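You operate a simulated robot arm through the tools that you are given. There is no shell and no other tool.

You are at the controls of a simulated robot arm. One attempt, no reset.

JOB
Unload the purple disc: scrap tray if holed, else the disc mat.
Fine: first the brass weight to the weight stand, open the rub lid, it stays open; press CLEAR, rub dial to 20.
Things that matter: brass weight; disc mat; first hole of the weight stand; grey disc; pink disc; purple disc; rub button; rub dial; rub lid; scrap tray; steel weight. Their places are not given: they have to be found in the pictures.

The check looks at the end state, three seconds after you hand in, the way a careful person would. Anything else that was tipped, shoved, dropped, spilled or broken makes it a failure. Lids that push on must go on centred and level and be pressed home; caps that screw on are set level and turned clockwise until they are tight.

ROBOT AND FRAMES
A 7-joint arm with a two-finger parallel gripper, fixed in place. Base frame: the origin is on the floor under the middle of its stand, x ahead of it, y to its left, z up; the work surface is at about z = 0.854. Lengths are in m, angles in degrees, forces in N, time in s.
It reaches about 1.479 m from its shoulder. Its first joint turns from -166.0 to 166.0 degrees. Payload 4.4 kg.
The TCP is the grasp point between the finger pads, 0.023 m short of the fingertips. In the tool frame z runs along the fingers and y along their closing line. Largest opening 0.094 m; finger width 0.038, thickness 0.01; the body of the gripper, 0.054 by 0.096 m, starts 0.039 m behind the TCP.
Orientation is that of the tool frame in the base frame, as [roll, pitch, yaw] about the fixed x, y, z axes, in that order (R = Rz(yaw) Ry(pitch) Rx(roll)). With the fingers straight down and closing along the base's y, the tool's x points along the base's -x, its y along +y and its z along -z.

CONTROLS
- The arm moves only by the tool play_rows. Its argument "steps" is a list of rows, each a list of 3 entries, a list of its own where there are three numbers: the shift along the base's x, y, z in cm, then the turn, a rotation vector about the base's x, y, z in degrees, then the finger opening in cm, from 0 to 9.4. In form: [[[dx, dy, dz], [ax, ay, az], fingers], ...]. A call has 1 to 20 rows; each row shifts and turns the commanded pose from where the row before left it. Rows are played at 5 a second. More than 0.05 m and 8.6 degrees between two rows, or a gripper value outside its range, and nothing of the call is played. A pose out of reach is approached as far as the arm can. The call stops where the force on the tool passes 90 N (or 10 N more than at its start, if that is more) or the arm is blocked; 0.2 s more then pass. Each finger travels about 0.072 m/s and halts on what it meets, pressing with about 22 N; the grip force reading is that of the motor and also rises with nothing between the fingers. The clock runs only during rows and for 0.2 s after the last one: add rows that do not move to give the fingers time. The reply holds the time, the measured pose of the TCP, the force on the tool along the base axes, the opening and the grip force, in the units named above and with some noise, with the torque about the TCP (base axes, N m) and any sound that the robot's microphone picked up.
- Cameras (640 x 400 px; columns grow to the right, rows downward): "scene" is fixed at [0.4005, 0.4996, 1.4891]; the picture's right is [-0.54, -0.84, 0.00], its down [-0.57, 0.36, -0.74] and it looks along [0.62, -0.40, -0.67] (base axes); focal length 273 px, centre (320, 200). "wrist" rides on the gripper at [0.086, 0.016, -0.074] in the tool frame; the picture's right is [-0.18, 0.98, 0.00], its down [-0.58, -0.11, -0.81] and it looks along [-0.79, -0.15, 0.59] (tool axes); focal length 243 px, centre (320, 200).
- grab_frame(camera): a new picture of that camera. It takes no simulated time.
- probe_pixels(camera, pixels): for up to 12 pixels [column, row] of the newest picture of that camera ("zoom" is the newest enlarged one), the place [x, y, z] in the base frame of the surface seen there, good to about 0.002 m. It takes no simulated time.
- close_up(camera, box): a new picture of the part [left, top, right, bottom] of that camera's present view, enlarged. It takes no simulated time.
- sign_off(): hands the job in; it is judged then, once.

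Open the gripper and draw the arm clear of the work before you hand the job in, unless the task says otherwise.

The tools are called as a command line: name --argument value ..., lists and objects as JSON in quotes. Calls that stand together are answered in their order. play_rows: Moves the arm, as the interface text tells. Its arguments: {"type":"object","properties":{"steps":{"type":"array"}},"required":["steps"]} The other tools are called the same way: grab_frame (camera) takes a picture; probe_pixels (camera, pixels) gives the place of the surface under pixels of a picture; close_up (camera, box) takes an enlarged picture of a part of a camera's view; sign_off () hands the job in.

At the start:

```text
time: 0.0
position: [0.7633, 0.2578, 1.2911]
tool_rot: [179.9, -0.1, -180.0]
force: [1.0, -0.6, -0.3]
torque: [0.01, 0.02, 0.02]
finger_gap: 0.0938
grip_force: 0.0
```

scene: 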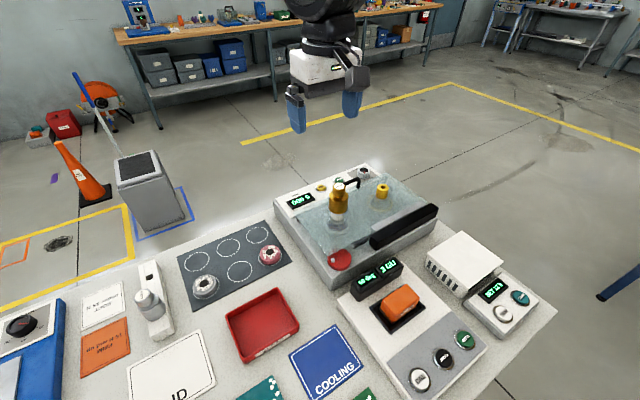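
wrist: 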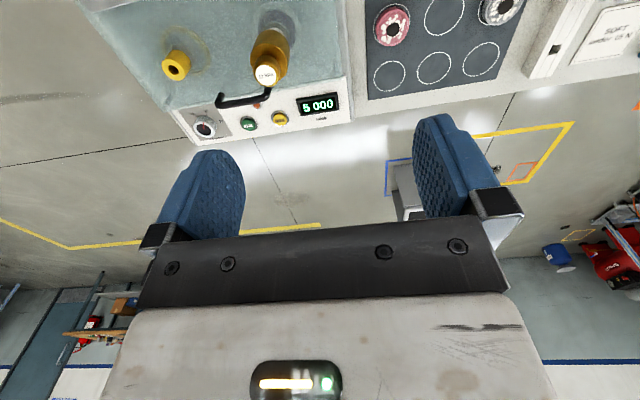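

The scene shows a machine with a transparent lid at about (355,220), a disc mat at (235,260) and a red tray at (262,322). I'll take enlarged views to identify the parts.

close_up --camera "scene" --box '[260, 150, 460, 300]'

close_up --camera "scene" --box '[60, 200, 320, 400]'

close_up --camera "scene" --box '[320, 220, 560, 400]'

close_up --camera "wrist" --box '[70, 0, 370, 150]'

```text
2.67 times, centred on (360, 225) of scene
```

zoom: 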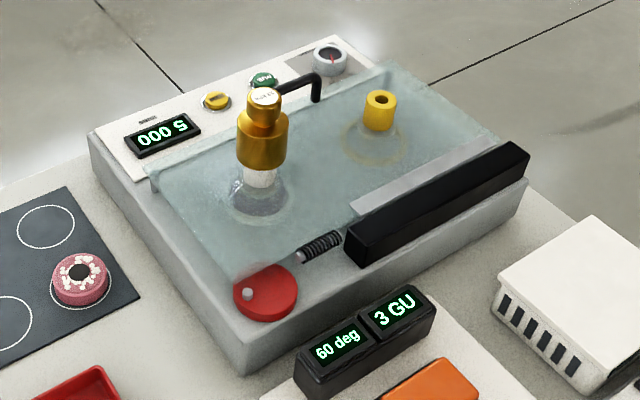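

```text
2.00 times, centred on (190, 300) of scene
```

zoom: 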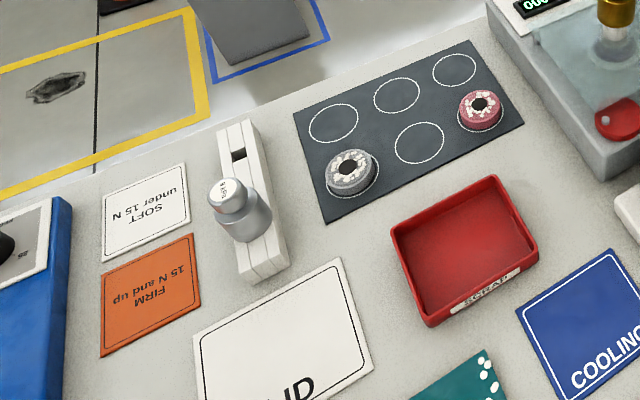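

```text
2.22 times, centred on (440, 310) of scene
```

zoom: 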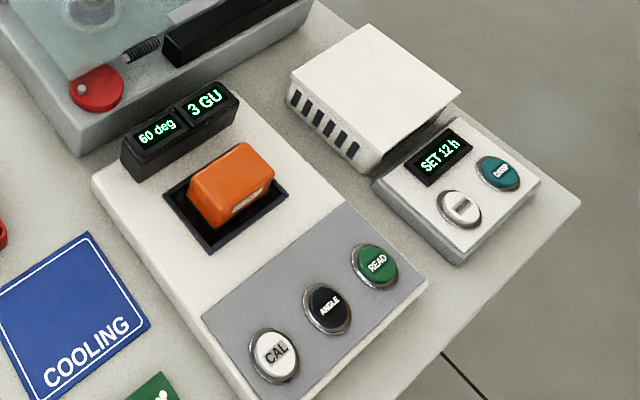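

```text
2.13 times, centred on (220, 75) of wrist
```

zoom: 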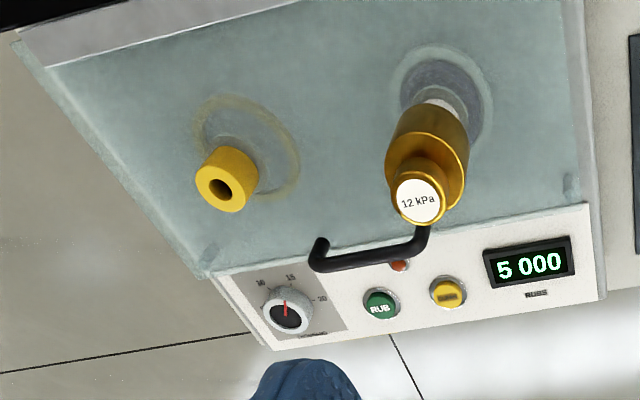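

I'll probe key points on the machine, stand, mat and tray to build up the geometry.

grab_frame --camera "scene"

probe_pixels --camera "scene" --pixels '[[338, 186], [337, 207], [338, 222], [383, 190], [340, 259], [352, 184], [362, 170], [341, 182], [321, 188], [405, 226], [355, 220], [405, 240]]'

probe_pixels --camera "scene" --pixels '[[149, 298], [152, 303], [149, 273], [157, 330], [204, 284], [270, 254], [198, 262], [230, 247], [258, 235], [240, 271], [262, 325], [262, 300]]'

probe_pixels --camera "wrist" --pixels '[[204, 128], [250, 123], [280, 120], [318, 104], [176, 66], [265, 94], [262, 55], [275, 30], [230, 102], [170, 120], [350, 110], [250, 105]]'

```text
taken
```

scene: 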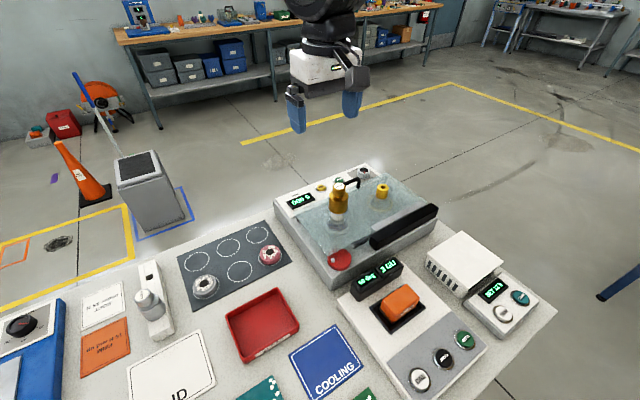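

```text
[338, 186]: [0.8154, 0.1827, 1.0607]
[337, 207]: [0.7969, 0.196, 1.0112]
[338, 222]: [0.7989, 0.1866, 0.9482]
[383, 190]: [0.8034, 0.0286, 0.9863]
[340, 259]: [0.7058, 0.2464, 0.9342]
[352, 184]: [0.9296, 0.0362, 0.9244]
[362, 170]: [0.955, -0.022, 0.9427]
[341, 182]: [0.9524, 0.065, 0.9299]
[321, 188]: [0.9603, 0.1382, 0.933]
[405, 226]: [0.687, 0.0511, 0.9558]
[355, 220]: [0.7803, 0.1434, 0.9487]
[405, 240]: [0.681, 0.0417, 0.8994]
```

```text
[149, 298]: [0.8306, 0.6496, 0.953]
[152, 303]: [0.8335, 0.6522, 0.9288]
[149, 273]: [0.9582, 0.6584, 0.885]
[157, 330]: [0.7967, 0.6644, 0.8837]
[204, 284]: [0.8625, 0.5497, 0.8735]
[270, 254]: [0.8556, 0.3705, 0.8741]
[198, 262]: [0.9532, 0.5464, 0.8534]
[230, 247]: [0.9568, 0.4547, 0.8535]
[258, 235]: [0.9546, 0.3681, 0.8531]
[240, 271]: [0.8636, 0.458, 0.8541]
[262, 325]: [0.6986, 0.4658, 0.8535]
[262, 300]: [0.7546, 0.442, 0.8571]
```

```text
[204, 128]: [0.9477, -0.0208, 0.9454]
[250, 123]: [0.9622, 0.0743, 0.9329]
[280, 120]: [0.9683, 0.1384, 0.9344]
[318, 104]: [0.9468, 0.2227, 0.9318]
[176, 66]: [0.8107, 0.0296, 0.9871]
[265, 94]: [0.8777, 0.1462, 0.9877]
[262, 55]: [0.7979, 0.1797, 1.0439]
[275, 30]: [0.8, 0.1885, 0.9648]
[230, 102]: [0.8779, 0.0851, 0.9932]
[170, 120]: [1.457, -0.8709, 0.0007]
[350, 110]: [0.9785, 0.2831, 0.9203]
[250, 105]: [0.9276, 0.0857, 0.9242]
```

The lid handle is at about (0.878, 0.085–0.146, 0.99), and the hinge seems to be on the robot's side. I'll zoom in on the hinge, latch and disc details.

close_up --camera "scene" --box '[310, 170, 374, 210]'

close_up --camera "scene" --box '[310, 205, 374, 245]'

close_up --camera "scene" --box '[310, 230, 390, 280]'

close_up --camera "scene" --box '[112, 250, 208, 345]'

close_up --camera "wrist" --box '[180, 80, 276, 140]'

```text
10.00 times, centred on (342, 190) of scene
```

zoom: 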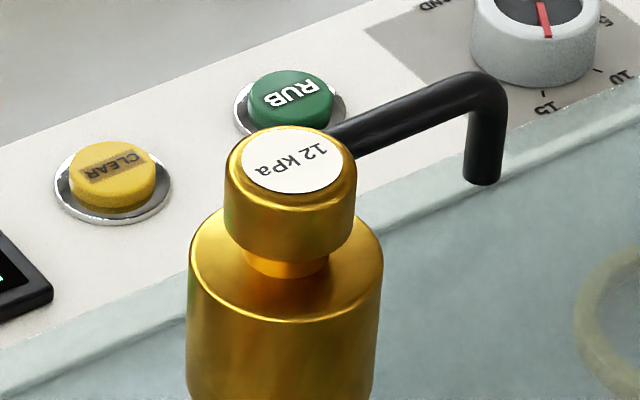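

```text
10.00 times, centred on (342, 225) of scene
```

zoom: 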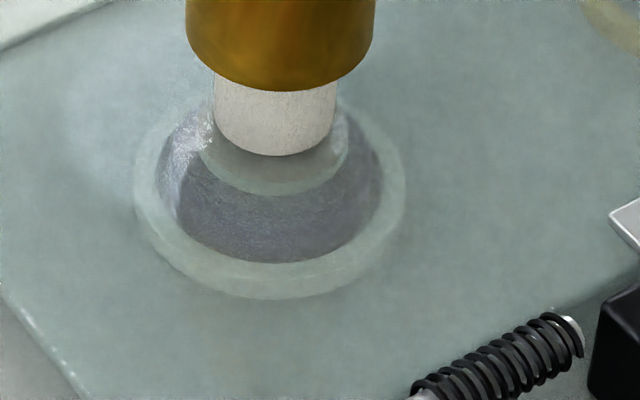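

```text
8.00 times, centred on (350, 255) of scene
```

zoom: 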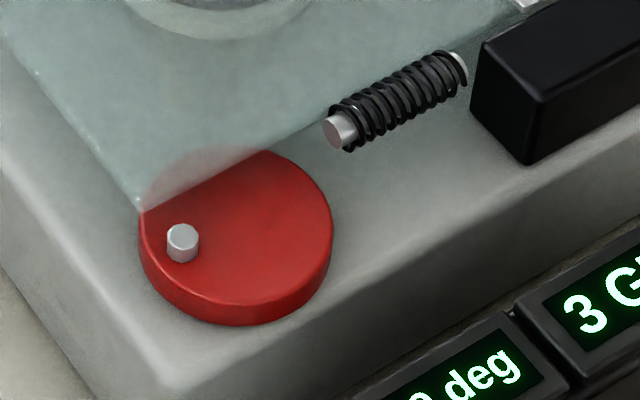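

```text
4.21 times, centred on (160, 298) of scene
```

zoom: 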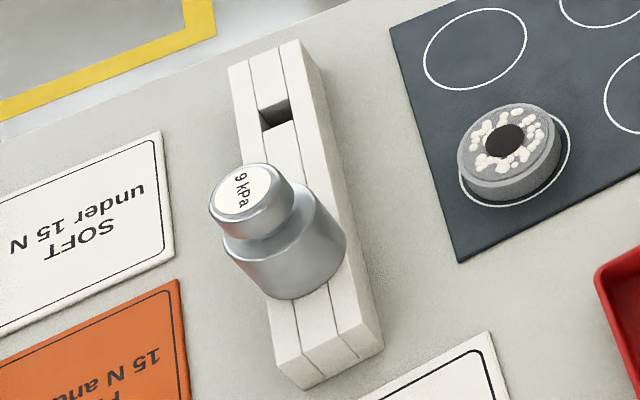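

```text
6.67 times, centred on (228, 110) of wrist
```

zoom: 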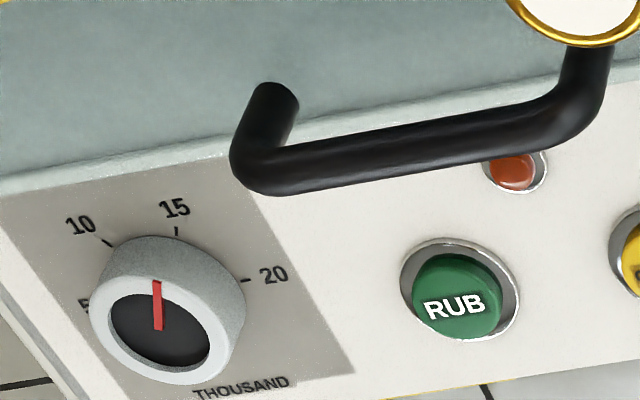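

The lid hinge has a spring and a red crank beside it, and the steel weight sits on the stand next to an empty square hole at zoom (275,110). I'll measure the brass weight and stand more precisely.

close_up --camera "scene" --box '[310, 175, 374, 215]'

probe_pixels --camera "zoom" --pixels '[[292, 110], [292, 150], [292, 185], [228, 140], [355, 140], [285, 240], [190, 260], [380, 260], [285, 340], [225, 215], [340, 225], [300, 85]]'

close_up --camera "scene" --box '[130, 255, 186, 290]'

probe_pixels --camera "zoom" --pixels '[[210, 190], [150, 200], [270, 200], [130, 130], [250, 130], [240, 110], [180, 300], [200, 160], [260, 160], [290, 230], [160, 60], [215, 210]]'

```text
10.00 times, centred on (342, 195) of scene
```

zoom: 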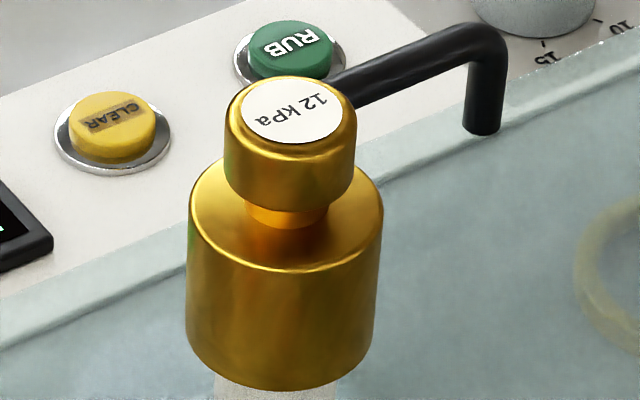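

```text
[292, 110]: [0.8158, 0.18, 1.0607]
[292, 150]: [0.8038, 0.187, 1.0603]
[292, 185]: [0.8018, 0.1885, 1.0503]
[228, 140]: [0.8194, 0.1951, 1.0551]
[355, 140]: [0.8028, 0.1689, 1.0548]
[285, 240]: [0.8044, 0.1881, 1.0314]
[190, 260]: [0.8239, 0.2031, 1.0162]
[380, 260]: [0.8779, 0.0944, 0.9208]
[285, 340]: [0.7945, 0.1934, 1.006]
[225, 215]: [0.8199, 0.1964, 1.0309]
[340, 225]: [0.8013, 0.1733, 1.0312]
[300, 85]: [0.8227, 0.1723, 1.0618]
```

```text
11.43 times, centred on (158, 272) of scene
```

zoom: 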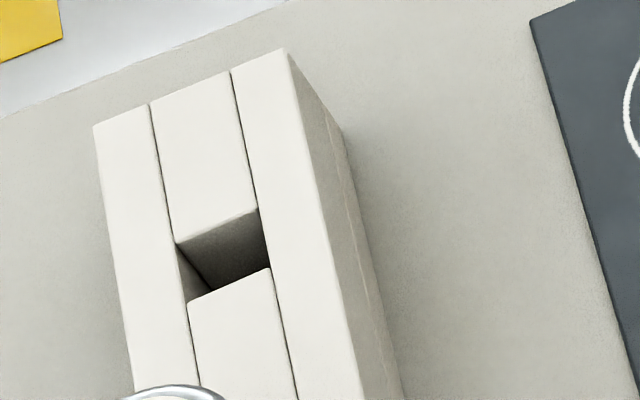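

```text
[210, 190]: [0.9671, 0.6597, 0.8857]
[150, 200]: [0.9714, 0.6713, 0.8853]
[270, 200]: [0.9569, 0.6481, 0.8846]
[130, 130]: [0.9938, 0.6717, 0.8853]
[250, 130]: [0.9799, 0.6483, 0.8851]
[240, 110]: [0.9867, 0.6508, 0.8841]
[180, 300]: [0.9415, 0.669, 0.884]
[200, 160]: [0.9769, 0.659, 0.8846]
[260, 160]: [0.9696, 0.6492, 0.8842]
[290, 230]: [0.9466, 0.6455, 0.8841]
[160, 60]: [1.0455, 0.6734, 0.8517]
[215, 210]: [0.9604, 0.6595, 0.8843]
```

The weight's top is at z≈1.061, its shoulder at 1.031 and its knob is about 0.032 across. I'll probe the stand hole's corners and the bar edges in the current zoom, then look at the spindle post and the yellow post.

probe_pixels --camera "zoom" --pixels '[[172, 240], [180, 236], [256, 203], [264, 206], [272, 272], [266, 275], [192, 307], [184, 304], [220, 270], [97, 130], [285, 52], [230, 300]]'

close_up --camera "scene" --box '[315, 195, 363, 225]'

probe_pixels --camera "zoom" --pixels '[[310, 185], [310, 220], [310, 260], [310, 310], [310, 350], [250, 240], [370, 240], [230, 350], [400, 350], [180, 300], [310, 395], [500, 300]]'

close_up --camera "scene" --box '[356, 170, 420, 210]'

probe_pixels --camera "zoom" --pixels '[[270, 195], [240, 190], [300, 185], [265, 240], [265, 270], [265, 295], [180, 300], [340, 300], [265, 335], [450, 250]]'

```text
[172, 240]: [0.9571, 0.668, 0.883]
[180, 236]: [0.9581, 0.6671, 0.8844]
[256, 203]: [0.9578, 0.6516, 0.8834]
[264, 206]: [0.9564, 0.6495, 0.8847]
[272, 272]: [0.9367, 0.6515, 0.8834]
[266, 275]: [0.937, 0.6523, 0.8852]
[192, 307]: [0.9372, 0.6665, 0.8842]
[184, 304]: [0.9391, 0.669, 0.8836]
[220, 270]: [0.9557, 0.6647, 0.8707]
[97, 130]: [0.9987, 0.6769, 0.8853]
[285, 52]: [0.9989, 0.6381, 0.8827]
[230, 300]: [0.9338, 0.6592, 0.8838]
```

```text
13.33 times, centred on (339, 210) of scene
```

zoom: 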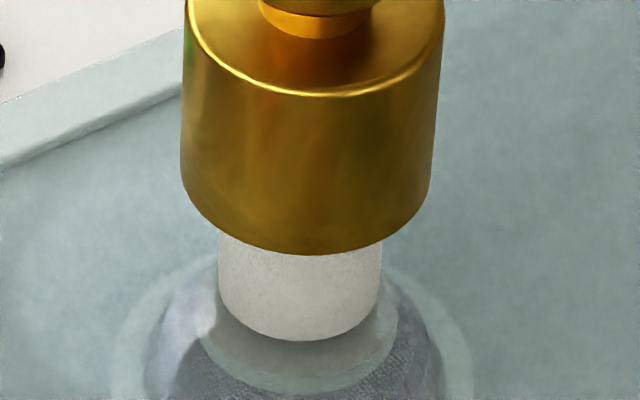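

```text
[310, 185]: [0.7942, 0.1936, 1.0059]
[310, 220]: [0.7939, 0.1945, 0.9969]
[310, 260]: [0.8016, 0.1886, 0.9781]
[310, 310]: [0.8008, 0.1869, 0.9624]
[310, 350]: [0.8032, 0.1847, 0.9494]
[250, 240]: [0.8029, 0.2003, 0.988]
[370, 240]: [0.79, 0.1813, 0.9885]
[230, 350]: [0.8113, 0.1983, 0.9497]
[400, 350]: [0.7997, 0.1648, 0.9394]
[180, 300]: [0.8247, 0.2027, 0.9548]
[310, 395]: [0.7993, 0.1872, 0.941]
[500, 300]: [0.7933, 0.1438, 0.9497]
```

```text
10.00 times, centred on (388, 190) of scene
```

zoom: 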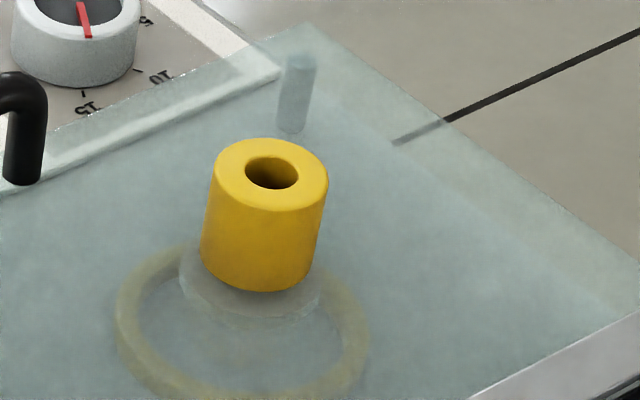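

```text
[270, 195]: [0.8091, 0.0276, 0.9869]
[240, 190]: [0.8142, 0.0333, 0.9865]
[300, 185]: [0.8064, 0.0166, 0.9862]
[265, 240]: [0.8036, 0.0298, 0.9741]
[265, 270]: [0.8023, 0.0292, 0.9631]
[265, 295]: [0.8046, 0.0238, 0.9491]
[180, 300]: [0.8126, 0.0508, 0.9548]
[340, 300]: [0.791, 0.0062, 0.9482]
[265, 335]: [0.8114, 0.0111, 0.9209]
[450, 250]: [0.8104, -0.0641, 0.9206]
```

The empty stand hole is centred near (0.9475, 0.659) with the stand top at z≈0.884, and the brass weight's axis is near (0.815, 0.180). Next I'll bring the wrist camera over the hinge side for a closer look before touching anything.

play_rows --steps '[[[-3, -4, -2], [0, 0, 0], 9.4], [[-3, -4, -3], [0, 0, 0], 9.4], [[-3, -4, -3], [0, 0, 0], 9.4], [[0, -2, -2], [0, 0, 0], 9.4], [[0, 0, 0], [0, 0, 0], 9.4], [[0, 0, 0], [0, 0, 0], 9.4]]'

grab_frame --camera "wrist"

grab_frame --camera "scene"

```text
refused: row 1 steps farther than a row can; nothing moved
```

```text
taken
```

wrist: 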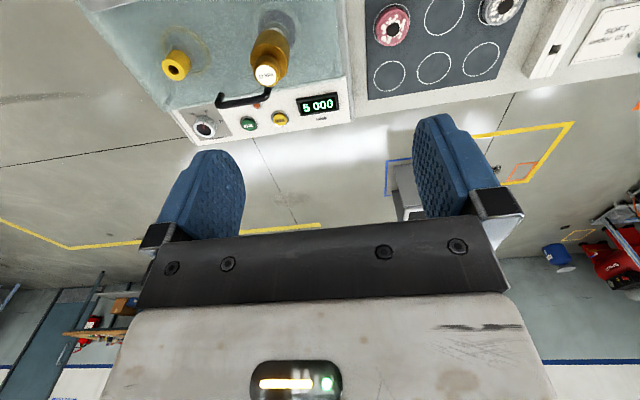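

```text
taken
```

scene: 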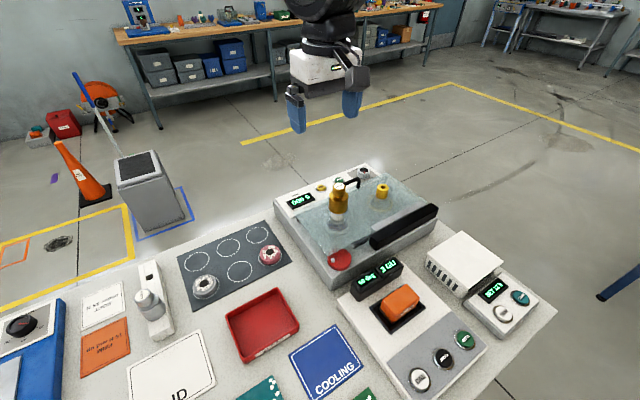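

The first row was longer than 5 cm, so nothing moved. I'll repeat the move with shorter steps.

play_rows --steps '[[[-2, -3, -2], [0, 0, 0], 9.4], [[-2, -3, -2], [0, 0, 0], 9.4], [[-2, -3, -2], [0, 0, 0], 9.4], [[-2, -3, -2], [0, 0, 0], 9.4], [[-2, -2, -2], [0, 0, 0], 9.4], [[0, 0, 0], [0, 0, 0], 9.4], [[0, 0, 0], [0, 0, 0], 9.4]]'

grab_frame --camera "wrist"

grab_frame --camera "scene"

```text
time: 1.6
position: [0.6625, 0.1226, 1.1901]
tool_rot: [180.0, 0.0, 180.0]
force: [-0.7, 0.5, -0.3]
torque: [0.03, 0.02, 0.01]
finger_gap: 0.0938
grip_force: 0.0
```

```text
taken
```

wrist: 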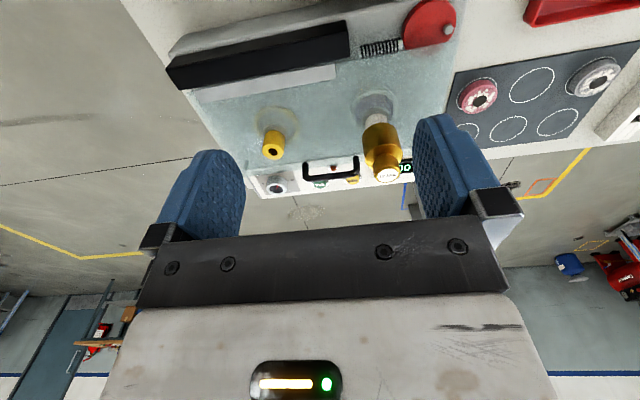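

```text
taken
```

scene: 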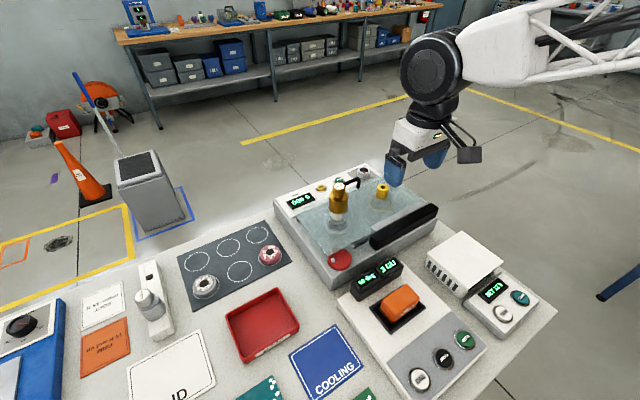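

close_up --camera "wrist" --box '[150, 0, 470, 200]'

close_up --camera "wrist" --box '[240, 150, 420, 200]'

close_up --camera "scene" --box '[340, 190, 450, 260]'

```text
2.00 times, centred on (310, 100) of wrist
```

zoom: 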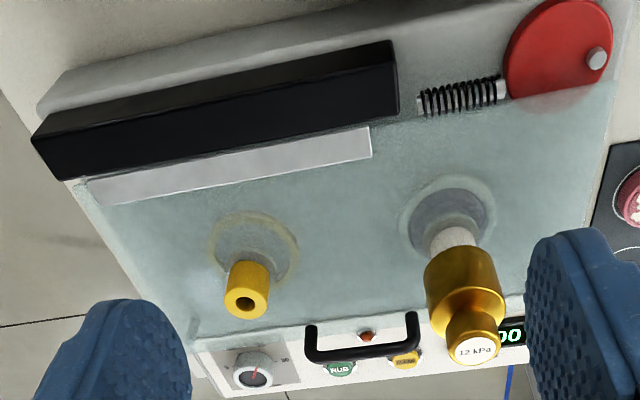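

```text
3.56 times, centred on (330, 175) of wrist
```

zoom: 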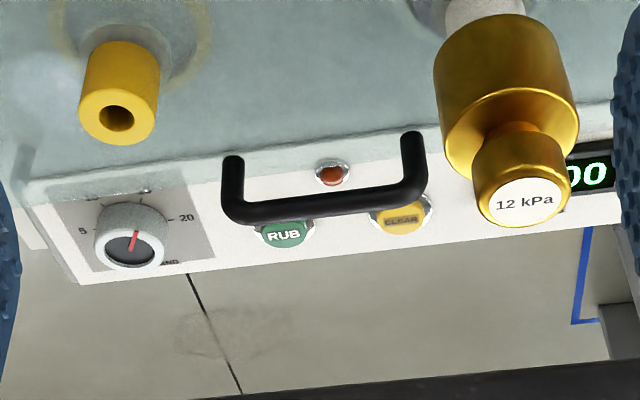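

```text
5.71 times, centred on (395, 225) of scene
```

zoom: 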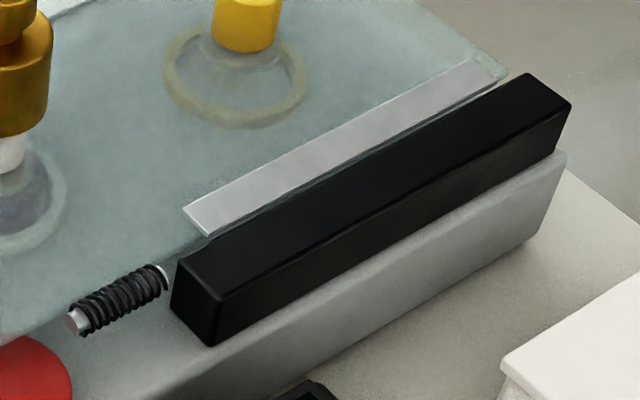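

The lid pivots on the spring axis near the robot-side edge, and the metal strip on the lid beside the black bar looks like a catch that holds it open. I'll probe the hinge, strip and bar geometry.

probe_pixels --camera "zoom" --pixels '[[75, 320], [158, 280], [115, 300], [180, 265], [525, 78], [565, 105], [215, 300], [210, 335], [190, 212], [480, 65], [400, 175], [350, 280]]'

grab_frame --camera "wrist"

probe_pixels --camera "wrist" --pixels '[[363, 51], [395, 46], [380, 48], [170, 65], [345, 22], [350, 50], [335, 72], [200, 95], [305, 165], [355, 160], [330, 180], [240, 170]]'

close_up --camera "wrist" --box '[240, 150, 420, 200]'

probe_pixels --camera "zoom" --pixels '[[233, 165], [233, 205], [320, 208], [410, 140], [415, 190], [332, 174], [284, 234], [402, 215], [130, 245], [128, 215], [180, 218], [525, 203]]'

```text
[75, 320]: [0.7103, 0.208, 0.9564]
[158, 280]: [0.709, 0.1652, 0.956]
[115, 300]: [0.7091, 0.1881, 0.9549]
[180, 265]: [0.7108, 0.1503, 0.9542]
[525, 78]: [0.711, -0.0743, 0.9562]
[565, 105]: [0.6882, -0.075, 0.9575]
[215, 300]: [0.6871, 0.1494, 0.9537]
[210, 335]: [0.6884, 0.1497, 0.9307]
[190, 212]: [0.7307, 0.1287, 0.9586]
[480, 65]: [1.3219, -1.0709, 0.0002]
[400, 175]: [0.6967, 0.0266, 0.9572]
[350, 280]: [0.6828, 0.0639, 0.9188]
```

```text
taken
```

wrist: 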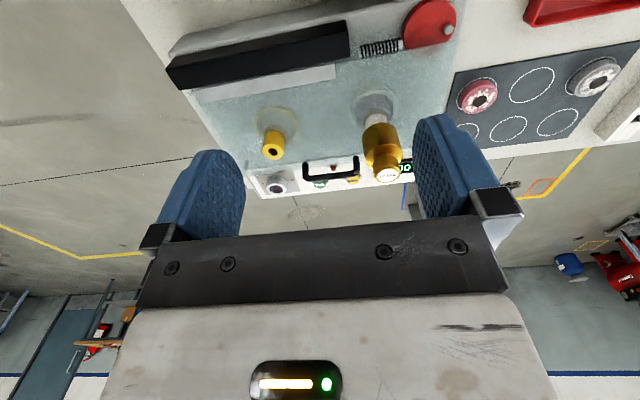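

```text
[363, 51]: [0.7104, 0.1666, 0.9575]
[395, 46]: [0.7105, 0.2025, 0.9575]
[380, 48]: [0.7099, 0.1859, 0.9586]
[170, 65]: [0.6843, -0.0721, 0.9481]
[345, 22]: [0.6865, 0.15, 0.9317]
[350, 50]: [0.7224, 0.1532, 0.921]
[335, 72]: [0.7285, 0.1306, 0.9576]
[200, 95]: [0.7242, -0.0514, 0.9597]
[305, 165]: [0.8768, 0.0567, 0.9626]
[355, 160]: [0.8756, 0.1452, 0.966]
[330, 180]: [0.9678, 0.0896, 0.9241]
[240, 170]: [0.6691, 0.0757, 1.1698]
```

```text
3.56 times, centred on (330, 175) of wrist
```

zoom: 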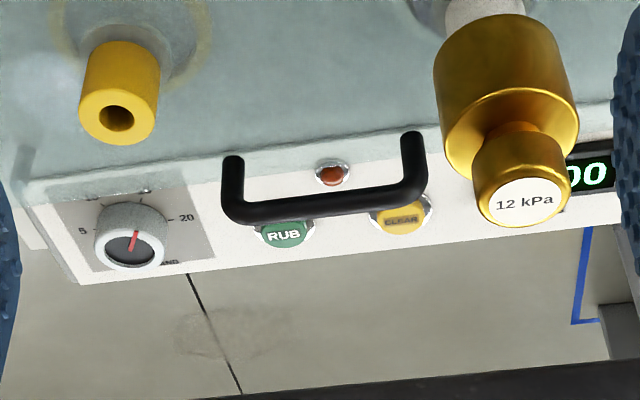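

```text
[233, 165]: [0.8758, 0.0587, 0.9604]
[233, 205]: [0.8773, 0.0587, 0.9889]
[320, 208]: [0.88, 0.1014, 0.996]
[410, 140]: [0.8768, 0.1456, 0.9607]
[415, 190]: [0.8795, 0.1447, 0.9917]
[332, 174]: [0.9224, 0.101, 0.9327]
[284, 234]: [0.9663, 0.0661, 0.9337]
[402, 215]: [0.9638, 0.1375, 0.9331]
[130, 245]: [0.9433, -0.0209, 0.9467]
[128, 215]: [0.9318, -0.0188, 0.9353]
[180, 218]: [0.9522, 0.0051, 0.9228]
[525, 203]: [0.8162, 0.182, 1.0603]
```

The brass weight's label centre measures (0.816, 0.181, 1.060), and the handle bar runs from y=0.058 to 0.146 at x≈0.878 with its top at z≈0.996. I'm moving above the weight with the fingers open.

play_rows --steps '[[[4, 1.5, -1], [0, 0, 0], 9.4], [[4, 1.5, -1], [0, 0, 0], 9.4], [[4, 1.5, -1], [0, 0, 0], 9.4], [[3.3, 1.35, -1], [0, 0, 0], 9.4], [[0, 0, -2], [0, 0, 0], 9.4], [[0, 0, -2], [0, 0, 0], 9.4], [[0, 0, 0], [0, 0, 0], 9.4], [[0, 0, 0], [0, 0, 0], 9.4]]'

grab_frame --camera "wrist"

close_up --camera "scene" --box '[290, 140, 390, 220]'

```text
time: 3.4
position: [0.8189, 0.176, 1.1126]
tool_rot: [-180.0, 0.0, -180.0]
force: [0.9, -0.6, -0.2]
torque: [0.04, -0.01, -0.04]
finger_gap: 0.094
grip_force: 0.0
```

```text
taken
```

wrist: 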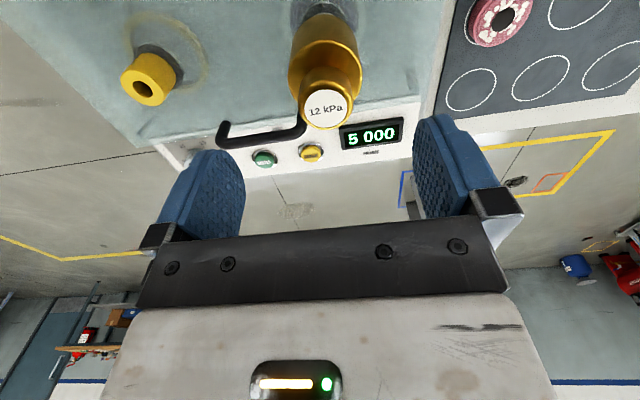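

```text
5.00 times, centred on (340, 180) of scene
```

zoom: 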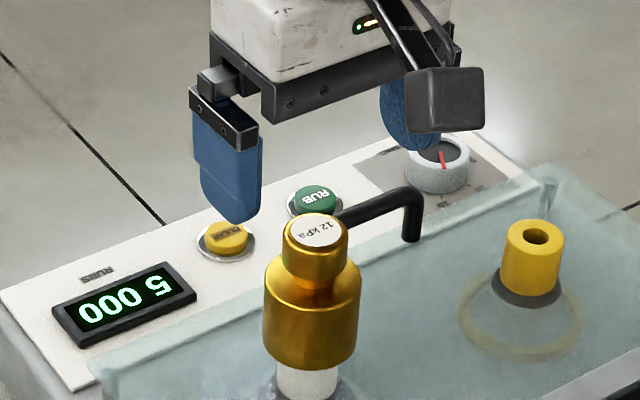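

Measured y is 0.176 while the target is 0.181, so I'll wait a moment for a settled reading and re-probe the label from this closer view.

play_rows --steps '[[[0, 0, 0], [0, 0, 0], 9.4], [[0, 0, 0], [0, 0, 0], 9.4], [[0, 0, 0], [0, 0, 0], 9.4]]'

close_up --camera "wrist" --box '[272, 0, 400, 140]'

probe_pixels --camera "zoom" --pixels '[[155, 318], [100, 300], [210, 300], [155, 365], [155, 280], [155, 210], [150, 170], [75, 240], [255, 240], [170, 60], [125, 20], [215, 20]]'

```text
time: 4.2
position: [0.819, 0.1767, 1.1134]
tool_rot: [-180.0, 0.0, -180.0]
force: [-0.1, -0.1, -0.1]
torque: [-0.01, -0.02, -0.03]
finger_gap: 0.094
grip_force: 0.1
```

```text
2.86 times, centred on (336, 70) of wrist
```

zoom: 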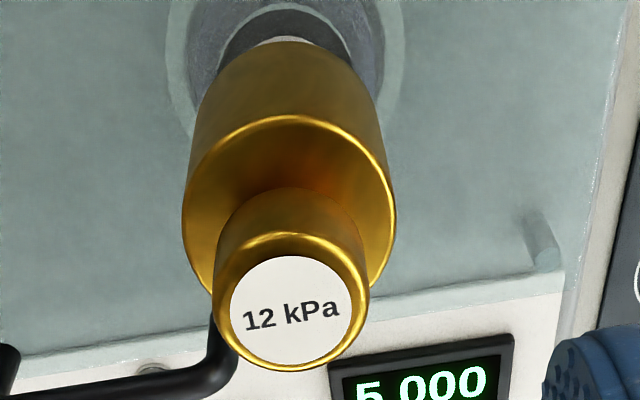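

```text
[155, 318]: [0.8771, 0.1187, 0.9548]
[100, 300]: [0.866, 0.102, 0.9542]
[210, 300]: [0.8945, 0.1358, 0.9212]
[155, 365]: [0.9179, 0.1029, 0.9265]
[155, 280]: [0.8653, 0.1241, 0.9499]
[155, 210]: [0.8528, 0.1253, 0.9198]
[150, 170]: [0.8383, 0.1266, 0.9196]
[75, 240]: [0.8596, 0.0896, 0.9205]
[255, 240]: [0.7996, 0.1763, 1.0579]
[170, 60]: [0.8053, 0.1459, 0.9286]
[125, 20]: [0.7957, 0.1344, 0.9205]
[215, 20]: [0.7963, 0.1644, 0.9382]
```

The label centre is at zoom (292,310), so I'll probe it along with the rim points around it.

probe_pixels --camera "zoom" --pixels '[[292, 310], [235, 325], [350, 300], [290, 362], [285, 260], [290, 232], [290, 200], [195, 240], [385, 240], [290, 130], [545, 240], [300, 20]]'

```text
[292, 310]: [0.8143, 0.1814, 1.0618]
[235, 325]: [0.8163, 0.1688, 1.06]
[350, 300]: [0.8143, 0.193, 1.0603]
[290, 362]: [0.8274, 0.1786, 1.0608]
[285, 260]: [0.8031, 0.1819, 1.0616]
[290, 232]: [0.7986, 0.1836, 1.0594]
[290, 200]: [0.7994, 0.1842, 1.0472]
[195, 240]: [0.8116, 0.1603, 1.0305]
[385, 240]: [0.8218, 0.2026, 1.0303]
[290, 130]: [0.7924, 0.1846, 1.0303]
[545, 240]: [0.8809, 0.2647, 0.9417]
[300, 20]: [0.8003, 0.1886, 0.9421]
```

The weight's axis is at (0.815, 0.181), with knob radius 0.0165 and shoulder at z=1.030. The TCP is at (0.819, 0.1767, 1.113), so I'll correct x and y and descend to about z=1.057, just above the shoulder.

play_rows --steps '[[[-0.4, 0.45, -1.5], [0, 0, 0], 9.4], [[0, 0, -1.5], [0, 0, 0], 9.4], [[0, 0, -1.3], [0, 0, 0], 9.4], [[0, 0, 0], [0, 0, 0], 9.4], [[0, 0, 0], [0, 0, 0], 9.4]]'

close_up --camera "scene" --box '[290, 140, 390, 220]'

grab_frame --camera "wrist"

```text
time: 5.4
position: [0.8133, 0.1809, 1.07]
tool_rot: [-180.0, 0.0, -180.0]
force: [-0.3, 0.0, 0.2]
torque: [-0.01, 0.01, 0.01]
finger_gap: 0.0942
grip_force: 0.0
```

```text
5.00 times, centred on (340, 180) of scene
```

zoom: 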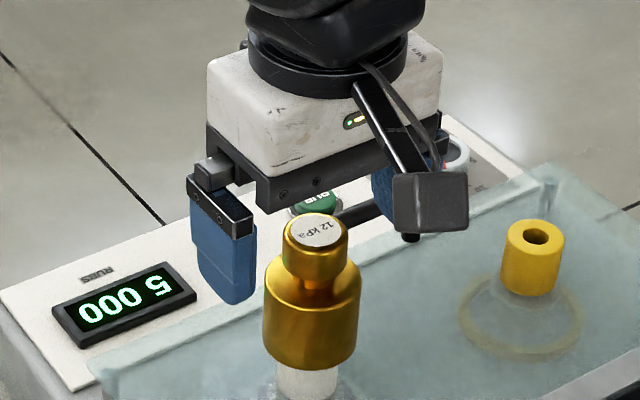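

```text
taken
```

wrist: 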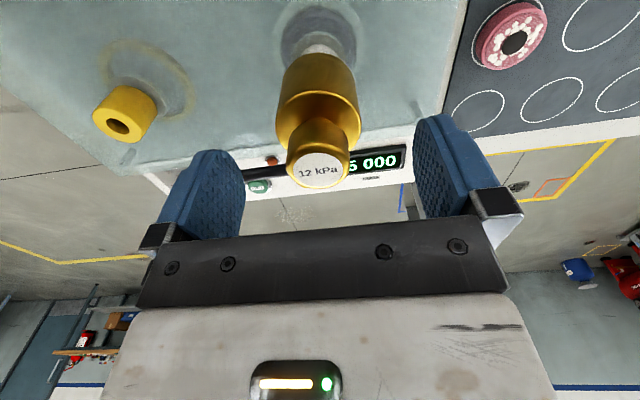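

The TCP is at (0.8133, 0.1809, 1.070) and centred on the knob in y. I'll drop 1.3 cm more and close gently on the knob.

play_rows --steps '[[[0.15, 0, -0.7], [0, 0, 0], 9.4], [[0, 0, -0.5], [0, 0, 0], 9.4], [[0, 0, 0], [0, 0, 0], 6], [[0, 0, 0], [0, 0, 0], 4], [[0, 0, 0], [0, 0, 0], 2.5], [[0, 0, 0], [0, 0, 0], 2.0], [[0, 0, 0], [0, 0, 0], 2.0], [[0, 0, 0], [0, 0, 0], 2.0]]'

close_up --camera "scene" --box '[290, 140, 390, 220]'

```text
time: 7.2
position: [0.8142, 0.1819, 1.0555]
tool_rot: [-179.9, 0.0, -179.9]
force: [-0.5, -2.7, -0.1]
torque: [-0.21, 0.03, -0.03]
finger_gap: 0.0326
grip_force: 22.3
```

```text
5.00 times, centred on (340, 180) of scene
```

zoom: 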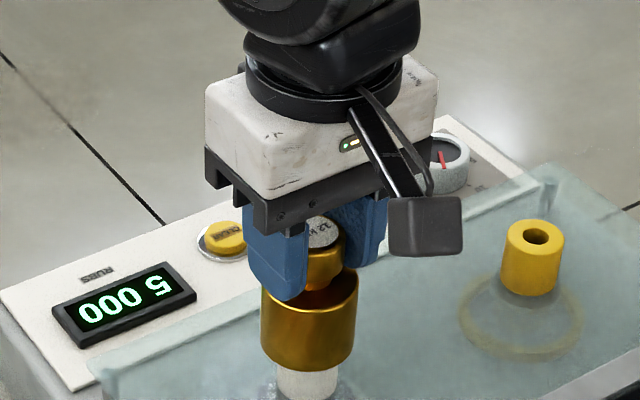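

The grip holds the knob at a 0.0326 gap with 22 N. I'll lift slowly and straight up, then look.

play_rows --steps '[[[0, -0.1, 0.5], [0, 0, 0], 2.0], [[0, 0, 1], [0, 0, 0], 2.0], [[0, 0, 1], [0, 0, 0], 2.0], [[0, 0, 1], [0, 0, 0], 2.0], [[0, 0, 1], [0, 0, 0], 2.0], [[0, 0, 0], [0, 0, 0], 2.0]]'

close_up --camera "scene" --box '[290, 130, 390, 220]'

```text
time: 8.6
position: [0.8137, 0.1796, 1.1011]
tool_rot: [-180.0, -0.1, 179.9]
force: [0.7, -0.7, -8.2]
torque: [0.0, 0.0, 0.0]
finger_gap: 0.0325
grip_force: 22.2
```

```text
4.44 times, centred on (340, 175) of scene
```

zoom: 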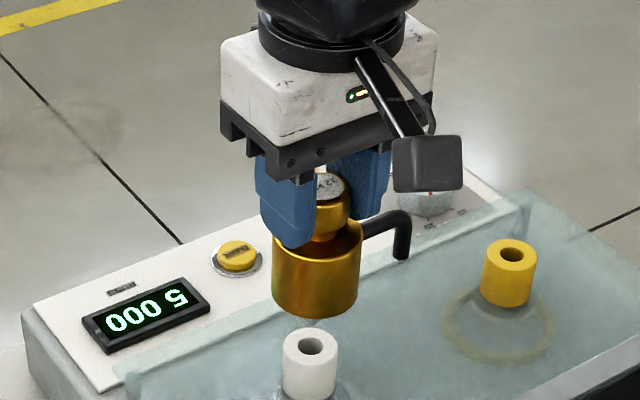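

The weight came off, and the white post at zoom (310,360) stays on the machine with its bore visible; the load is about 8 N. I'll lift more and check the weight's underside for a peg.

play_rows --steps '[[[0, 0, 2], [0, 0, 0], 2.0], [[0, 0, 2], [0, 0, 0], 2.0], [[0, 0, 2], [0, 0, 0], 2.0], [[0, 0, 2], [0, 0, 0], 2.0], [[0, 0, 0], [0, 0, 0], 2.0]]'

close_up --camera "scene" --box '[280, 100, 400, 240]'

grab_frame --camera "wrist"

```text
time: 9.8
position: [0.8131, 0.1785, 1.184]
tool_rot: [180.0, 0.0, 180.0]
force: [-0.7, 0.9, -7.3]
torque: [0.03, 0.03, 0.01]
finger_gap: 0.033
grip_force: 21.9
```

```text
2.86 times, centred on (340, 170) of scene
```

zoom: 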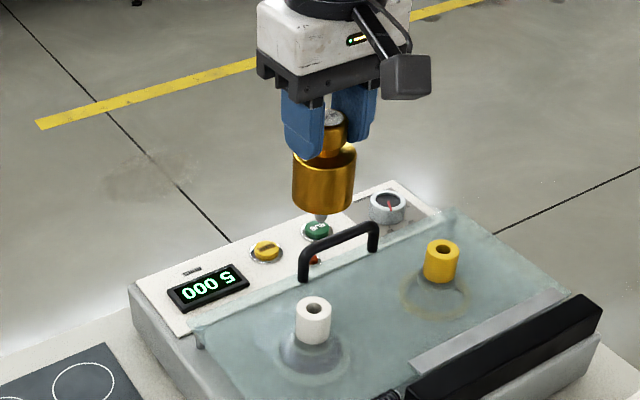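

```text
taken
```

wrist: 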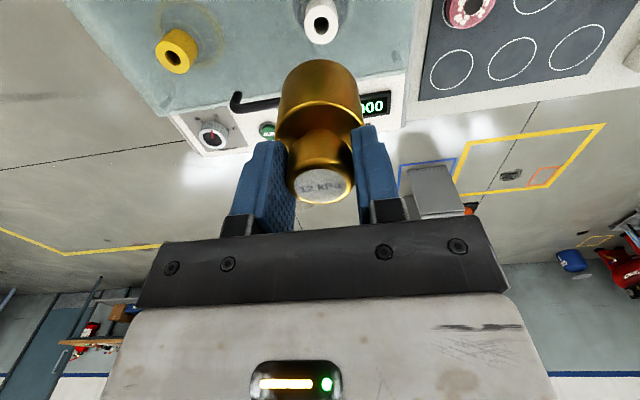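

A short peg is visible under the weight at zoom (320,215). I'll zoom in and measure it.

close_up --camera "scene" --box '[368, 140, 416, 190]'

close_up --camera "scene" --box '[370, 150, 420, 190]'

close_up --camera "scene" --box '[330, 140, 374, 190]'

```text
8.00 times, centred on (392, 165) of scene
```

zoom: 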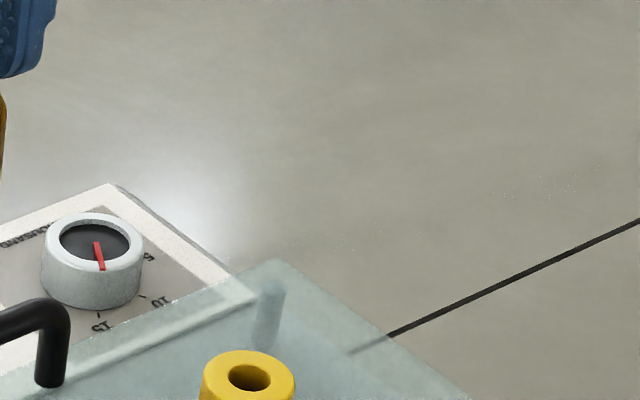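

```text
10.00 times, centred on (395, 170) of scene
```

zoom: 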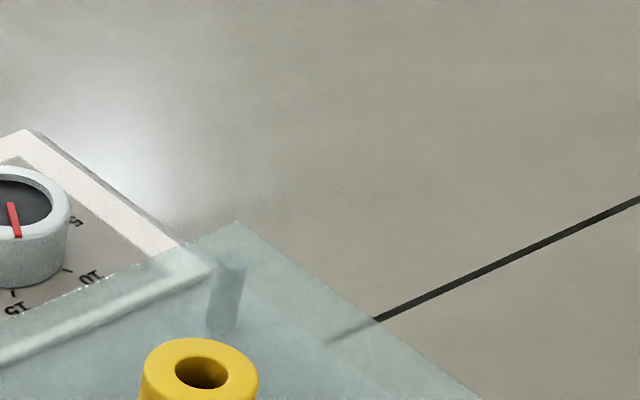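

```text
8.00 times, centred on (352, 165) of scene
```

zoom: 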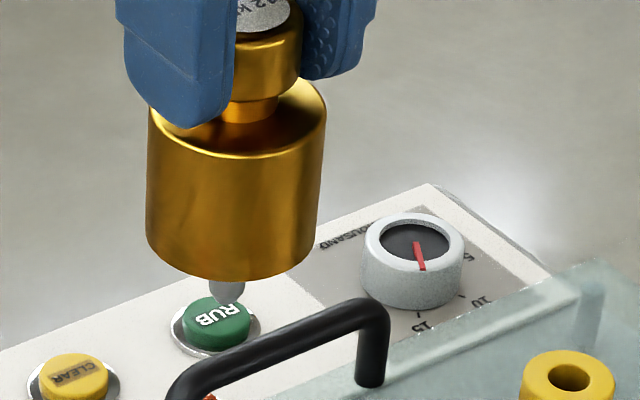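

The peg is at zoom (228,290). I'll probe its tip and the weight's bottom.

probe_pixels --camera "zoom" --pixels '[[228, 300], [228, 288], [215, 288], [240, 288], [230, 278], [230, 270], [235, 230], [150, 200], [320, 200], [262, 12]]'

```text
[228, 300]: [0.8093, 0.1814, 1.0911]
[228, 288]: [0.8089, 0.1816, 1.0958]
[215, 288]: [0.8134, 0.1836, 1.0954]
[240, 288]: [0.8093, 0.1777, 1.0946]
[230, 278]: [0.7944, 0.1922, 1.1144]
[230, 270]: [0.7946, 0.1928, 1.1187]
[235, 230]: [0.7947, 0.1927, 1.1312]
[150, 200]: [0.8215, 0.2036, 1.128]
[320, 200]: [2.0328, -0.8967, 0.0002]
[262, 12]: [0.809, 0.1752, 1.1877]
```

The peg is about 10 mm thick and 25 mm long, so it should fit the 16–19 mm stand hole. I'll carry the weight high over to above the first hole.

play_rows --steps '[[[1.1, 4, 0], [0, 0, 0], 2.0], [[1.1, 4, 0], [0, 0, 0], 2.0], [[1.1, 4, 0], [0, 0, 0], 2.0], [[1.1, 4, 0], [0, 0, 0], 2.0], [[1.1, 4, 0], [0, 0, 0], 2.0], [[1.1, 4, 0], [0, 0, 0], 2.0], [[1.1, 4, 0], [0, 0, 0], 2.0], [[1.1, 4, 0], [0, 0, 0], 2.0], [[1.1, 4, 0], [0, 0, 0], 2.0], [[1.1, 4, 0], [0, 0, 0], 2.0], [[1.1, 4, 0], [0, 0, 0], 2.0], [[1.3, 4, 0], [0, 0, 0], 2.0], [[0, 0, -3], [0, 0, 0], 2.0], [[0, 0, -3], [0, 0, 0], 2.0], [[0, 0, -3], [0, 0, 0], 2.0], [[0, 0, -3], [0, 0, 0], 2.0], [[0, 0, 0], [0, 0, 0], 2.0], [[0, 0, 0], [0, 0, 0], 2.0]]'

close_up --camera "scene" --box '[100, 200, 220, 340]'

grab_frame --camera "wrist"

```text
time: 13.6
position: [0.9484, 0.6595, 1.0614]
tool_rot: [179.9, 0.0, -180.0]
force: [-0.4, -0.4, -7.9]
torque: [-0.06, 0.0, 0.0]
finger_gap: 0.0328
grip_force: 22.0
```

```text
2.86 times, centred on (160, 270) of scene
```

zoom: 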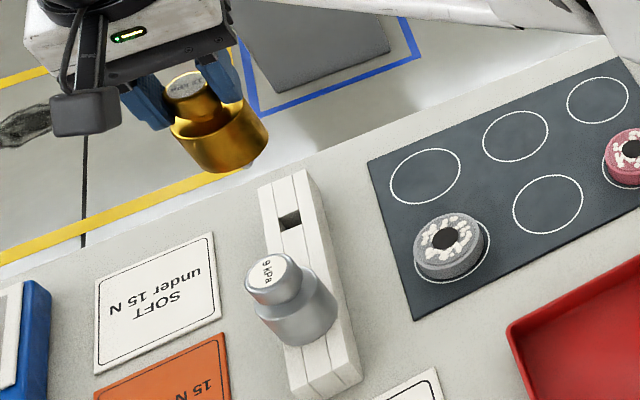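

```text
taken
```

wrist: 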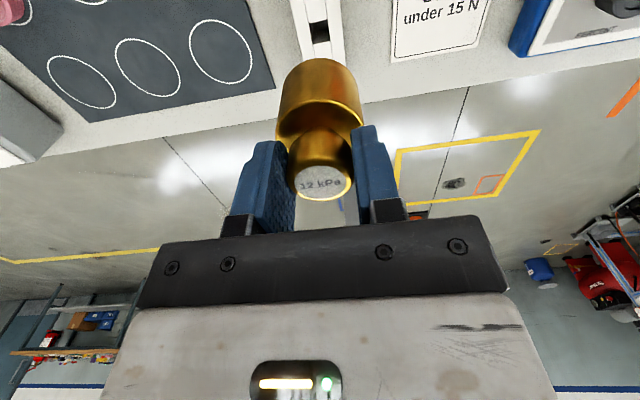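

The weight hovers above the stand with the hole visible in the wrist view at (319,33). I'll zoom both views to verify peg and hole alignment.

close_up --camera "wrist" --box '[285, 0, 365, 50]'

probe_pixels --camera "zoom" --pixels '[[205, 185], [340, 185], [360, 335], [225, 340], [280, 260], [200, 100], [320, 100]]'

close_up --camera "scene" --box '[150, 215, 200, 275]'

```text
8.00 times, centred on (325, 25) of wrist
```

zoom: 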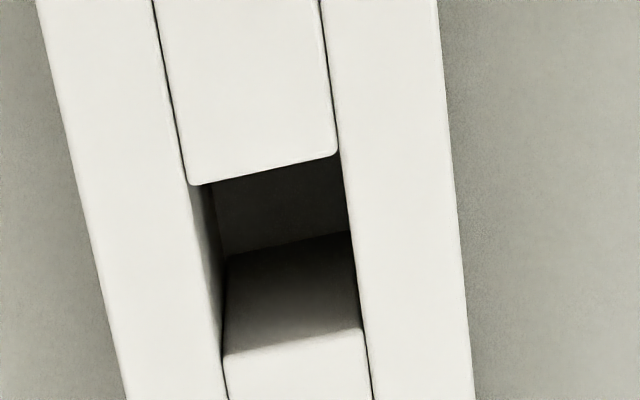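

```text
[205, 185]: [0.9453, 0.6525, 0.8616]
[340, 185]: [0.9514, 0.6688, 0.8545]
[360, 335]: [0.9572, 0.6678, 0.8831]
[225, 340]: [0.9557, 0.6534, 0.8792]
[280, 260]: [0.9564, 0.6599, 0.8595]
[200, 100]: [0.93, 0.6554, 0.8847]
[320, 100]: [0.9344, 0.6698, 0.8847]
```

```text
6.67 times, centred on (175, 245) of scene
```

zoom: 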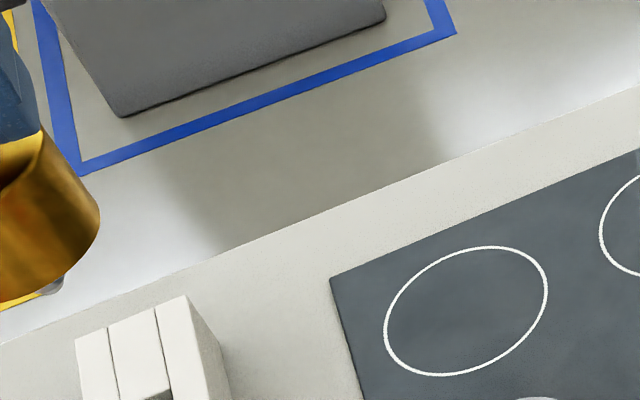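

The hole spans x 0.938–0.957 and y 0.652–0.668, with centre about (0.9475, 0.660), and the TCP is well aligned over it. I'll descend until the peg tip is just above the stand and check.

play_rows --steps '[[[-0.1, 0.05, -2], [0, 0, 0], 2.0], [[0, 0, -2], [0, 0, 0], 2.0], [[0, 0, -2], [0, 0, 0], 2.0], [[0, 0, -1.4], [0, 0, 0], 2.0], [[0, 0, 0], [0, 0, 0], 2.0], [[0, 0, 0], [0, 0, 0], 2.0]]'

close_up --camera "scene" --box '[130, 225, 190, 285]'

close_up --camera "wrist" --box '[260, 0, 380, 75]'

```text
time: 15.0
position: [0.946, 0.6619, 0.9862]
tool_rot: [179.9, -0.1, 179.9]
force: [0.6, 0.2, -7.6]
torque: [0.01, 0.01, 0.02]
finger_gap: 0.0331
grip_force: 22.2
```

```text
6.67 times, centred on (160, 255) of scene
```

zoom: 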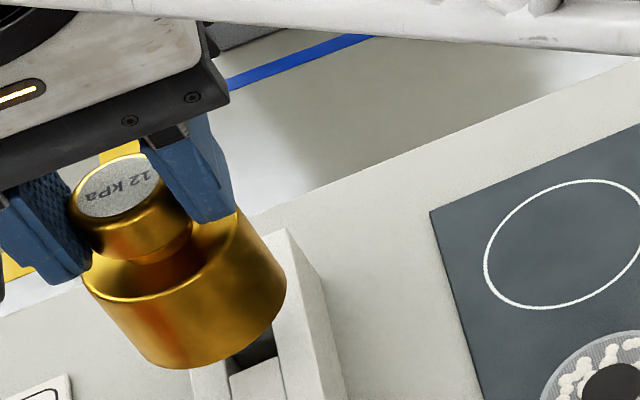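

```text
5.33 times, centred on (320, 38) of wrist
```

zoom: 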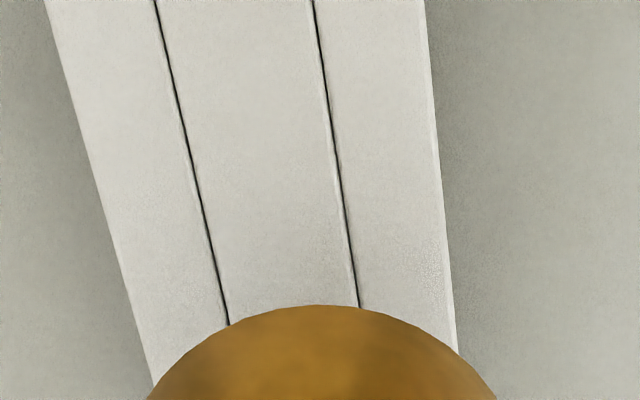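

The measured pose reads (0.946, 0.662), a little off in y. I'll verify the weight's axis by probing the label in the scene view.

close_up --camera "scene" --box '[130, 225, 190, 285]'

probe_pixels --camera "zoom" --pixels '[[120, 188], [82, 195], [158, 180], [120, 160], [115, 212], [85, 280], [284, 285], [190, 368], [190, 330], [150, 290]]'

play_rows --steps '[[[0, 0, 0], [0, 0, 0], 2.0]]'

```text
6.67 times, centred on (160, 255) of scene
```

zoom: 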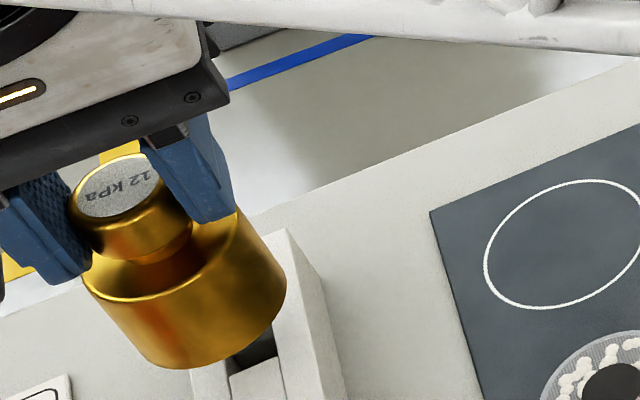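

```text
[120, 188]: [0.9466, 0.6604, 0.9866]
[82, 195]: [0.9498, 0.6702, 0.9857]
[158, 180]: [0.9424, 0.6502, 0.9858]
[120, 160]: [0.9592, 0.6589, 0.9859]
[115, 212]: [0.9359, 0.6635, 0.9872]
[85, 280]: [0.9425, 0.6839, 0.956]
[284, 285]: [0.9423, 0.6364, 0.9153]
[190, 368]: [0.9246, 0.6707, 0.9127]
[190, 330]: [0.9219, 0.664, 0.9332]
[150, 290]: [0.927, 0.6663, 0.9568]
```

```text
time: 15.4
position: [0.9451, 0.6612, 0.9865]
tool_rot: [180.0, -0.1, -179.9]
force: [-0.1, 1.7, -7.9]
torque: [0.04, 0.01, -0.02]
finger_gap: 0.0329
grip_force: 21.8
```

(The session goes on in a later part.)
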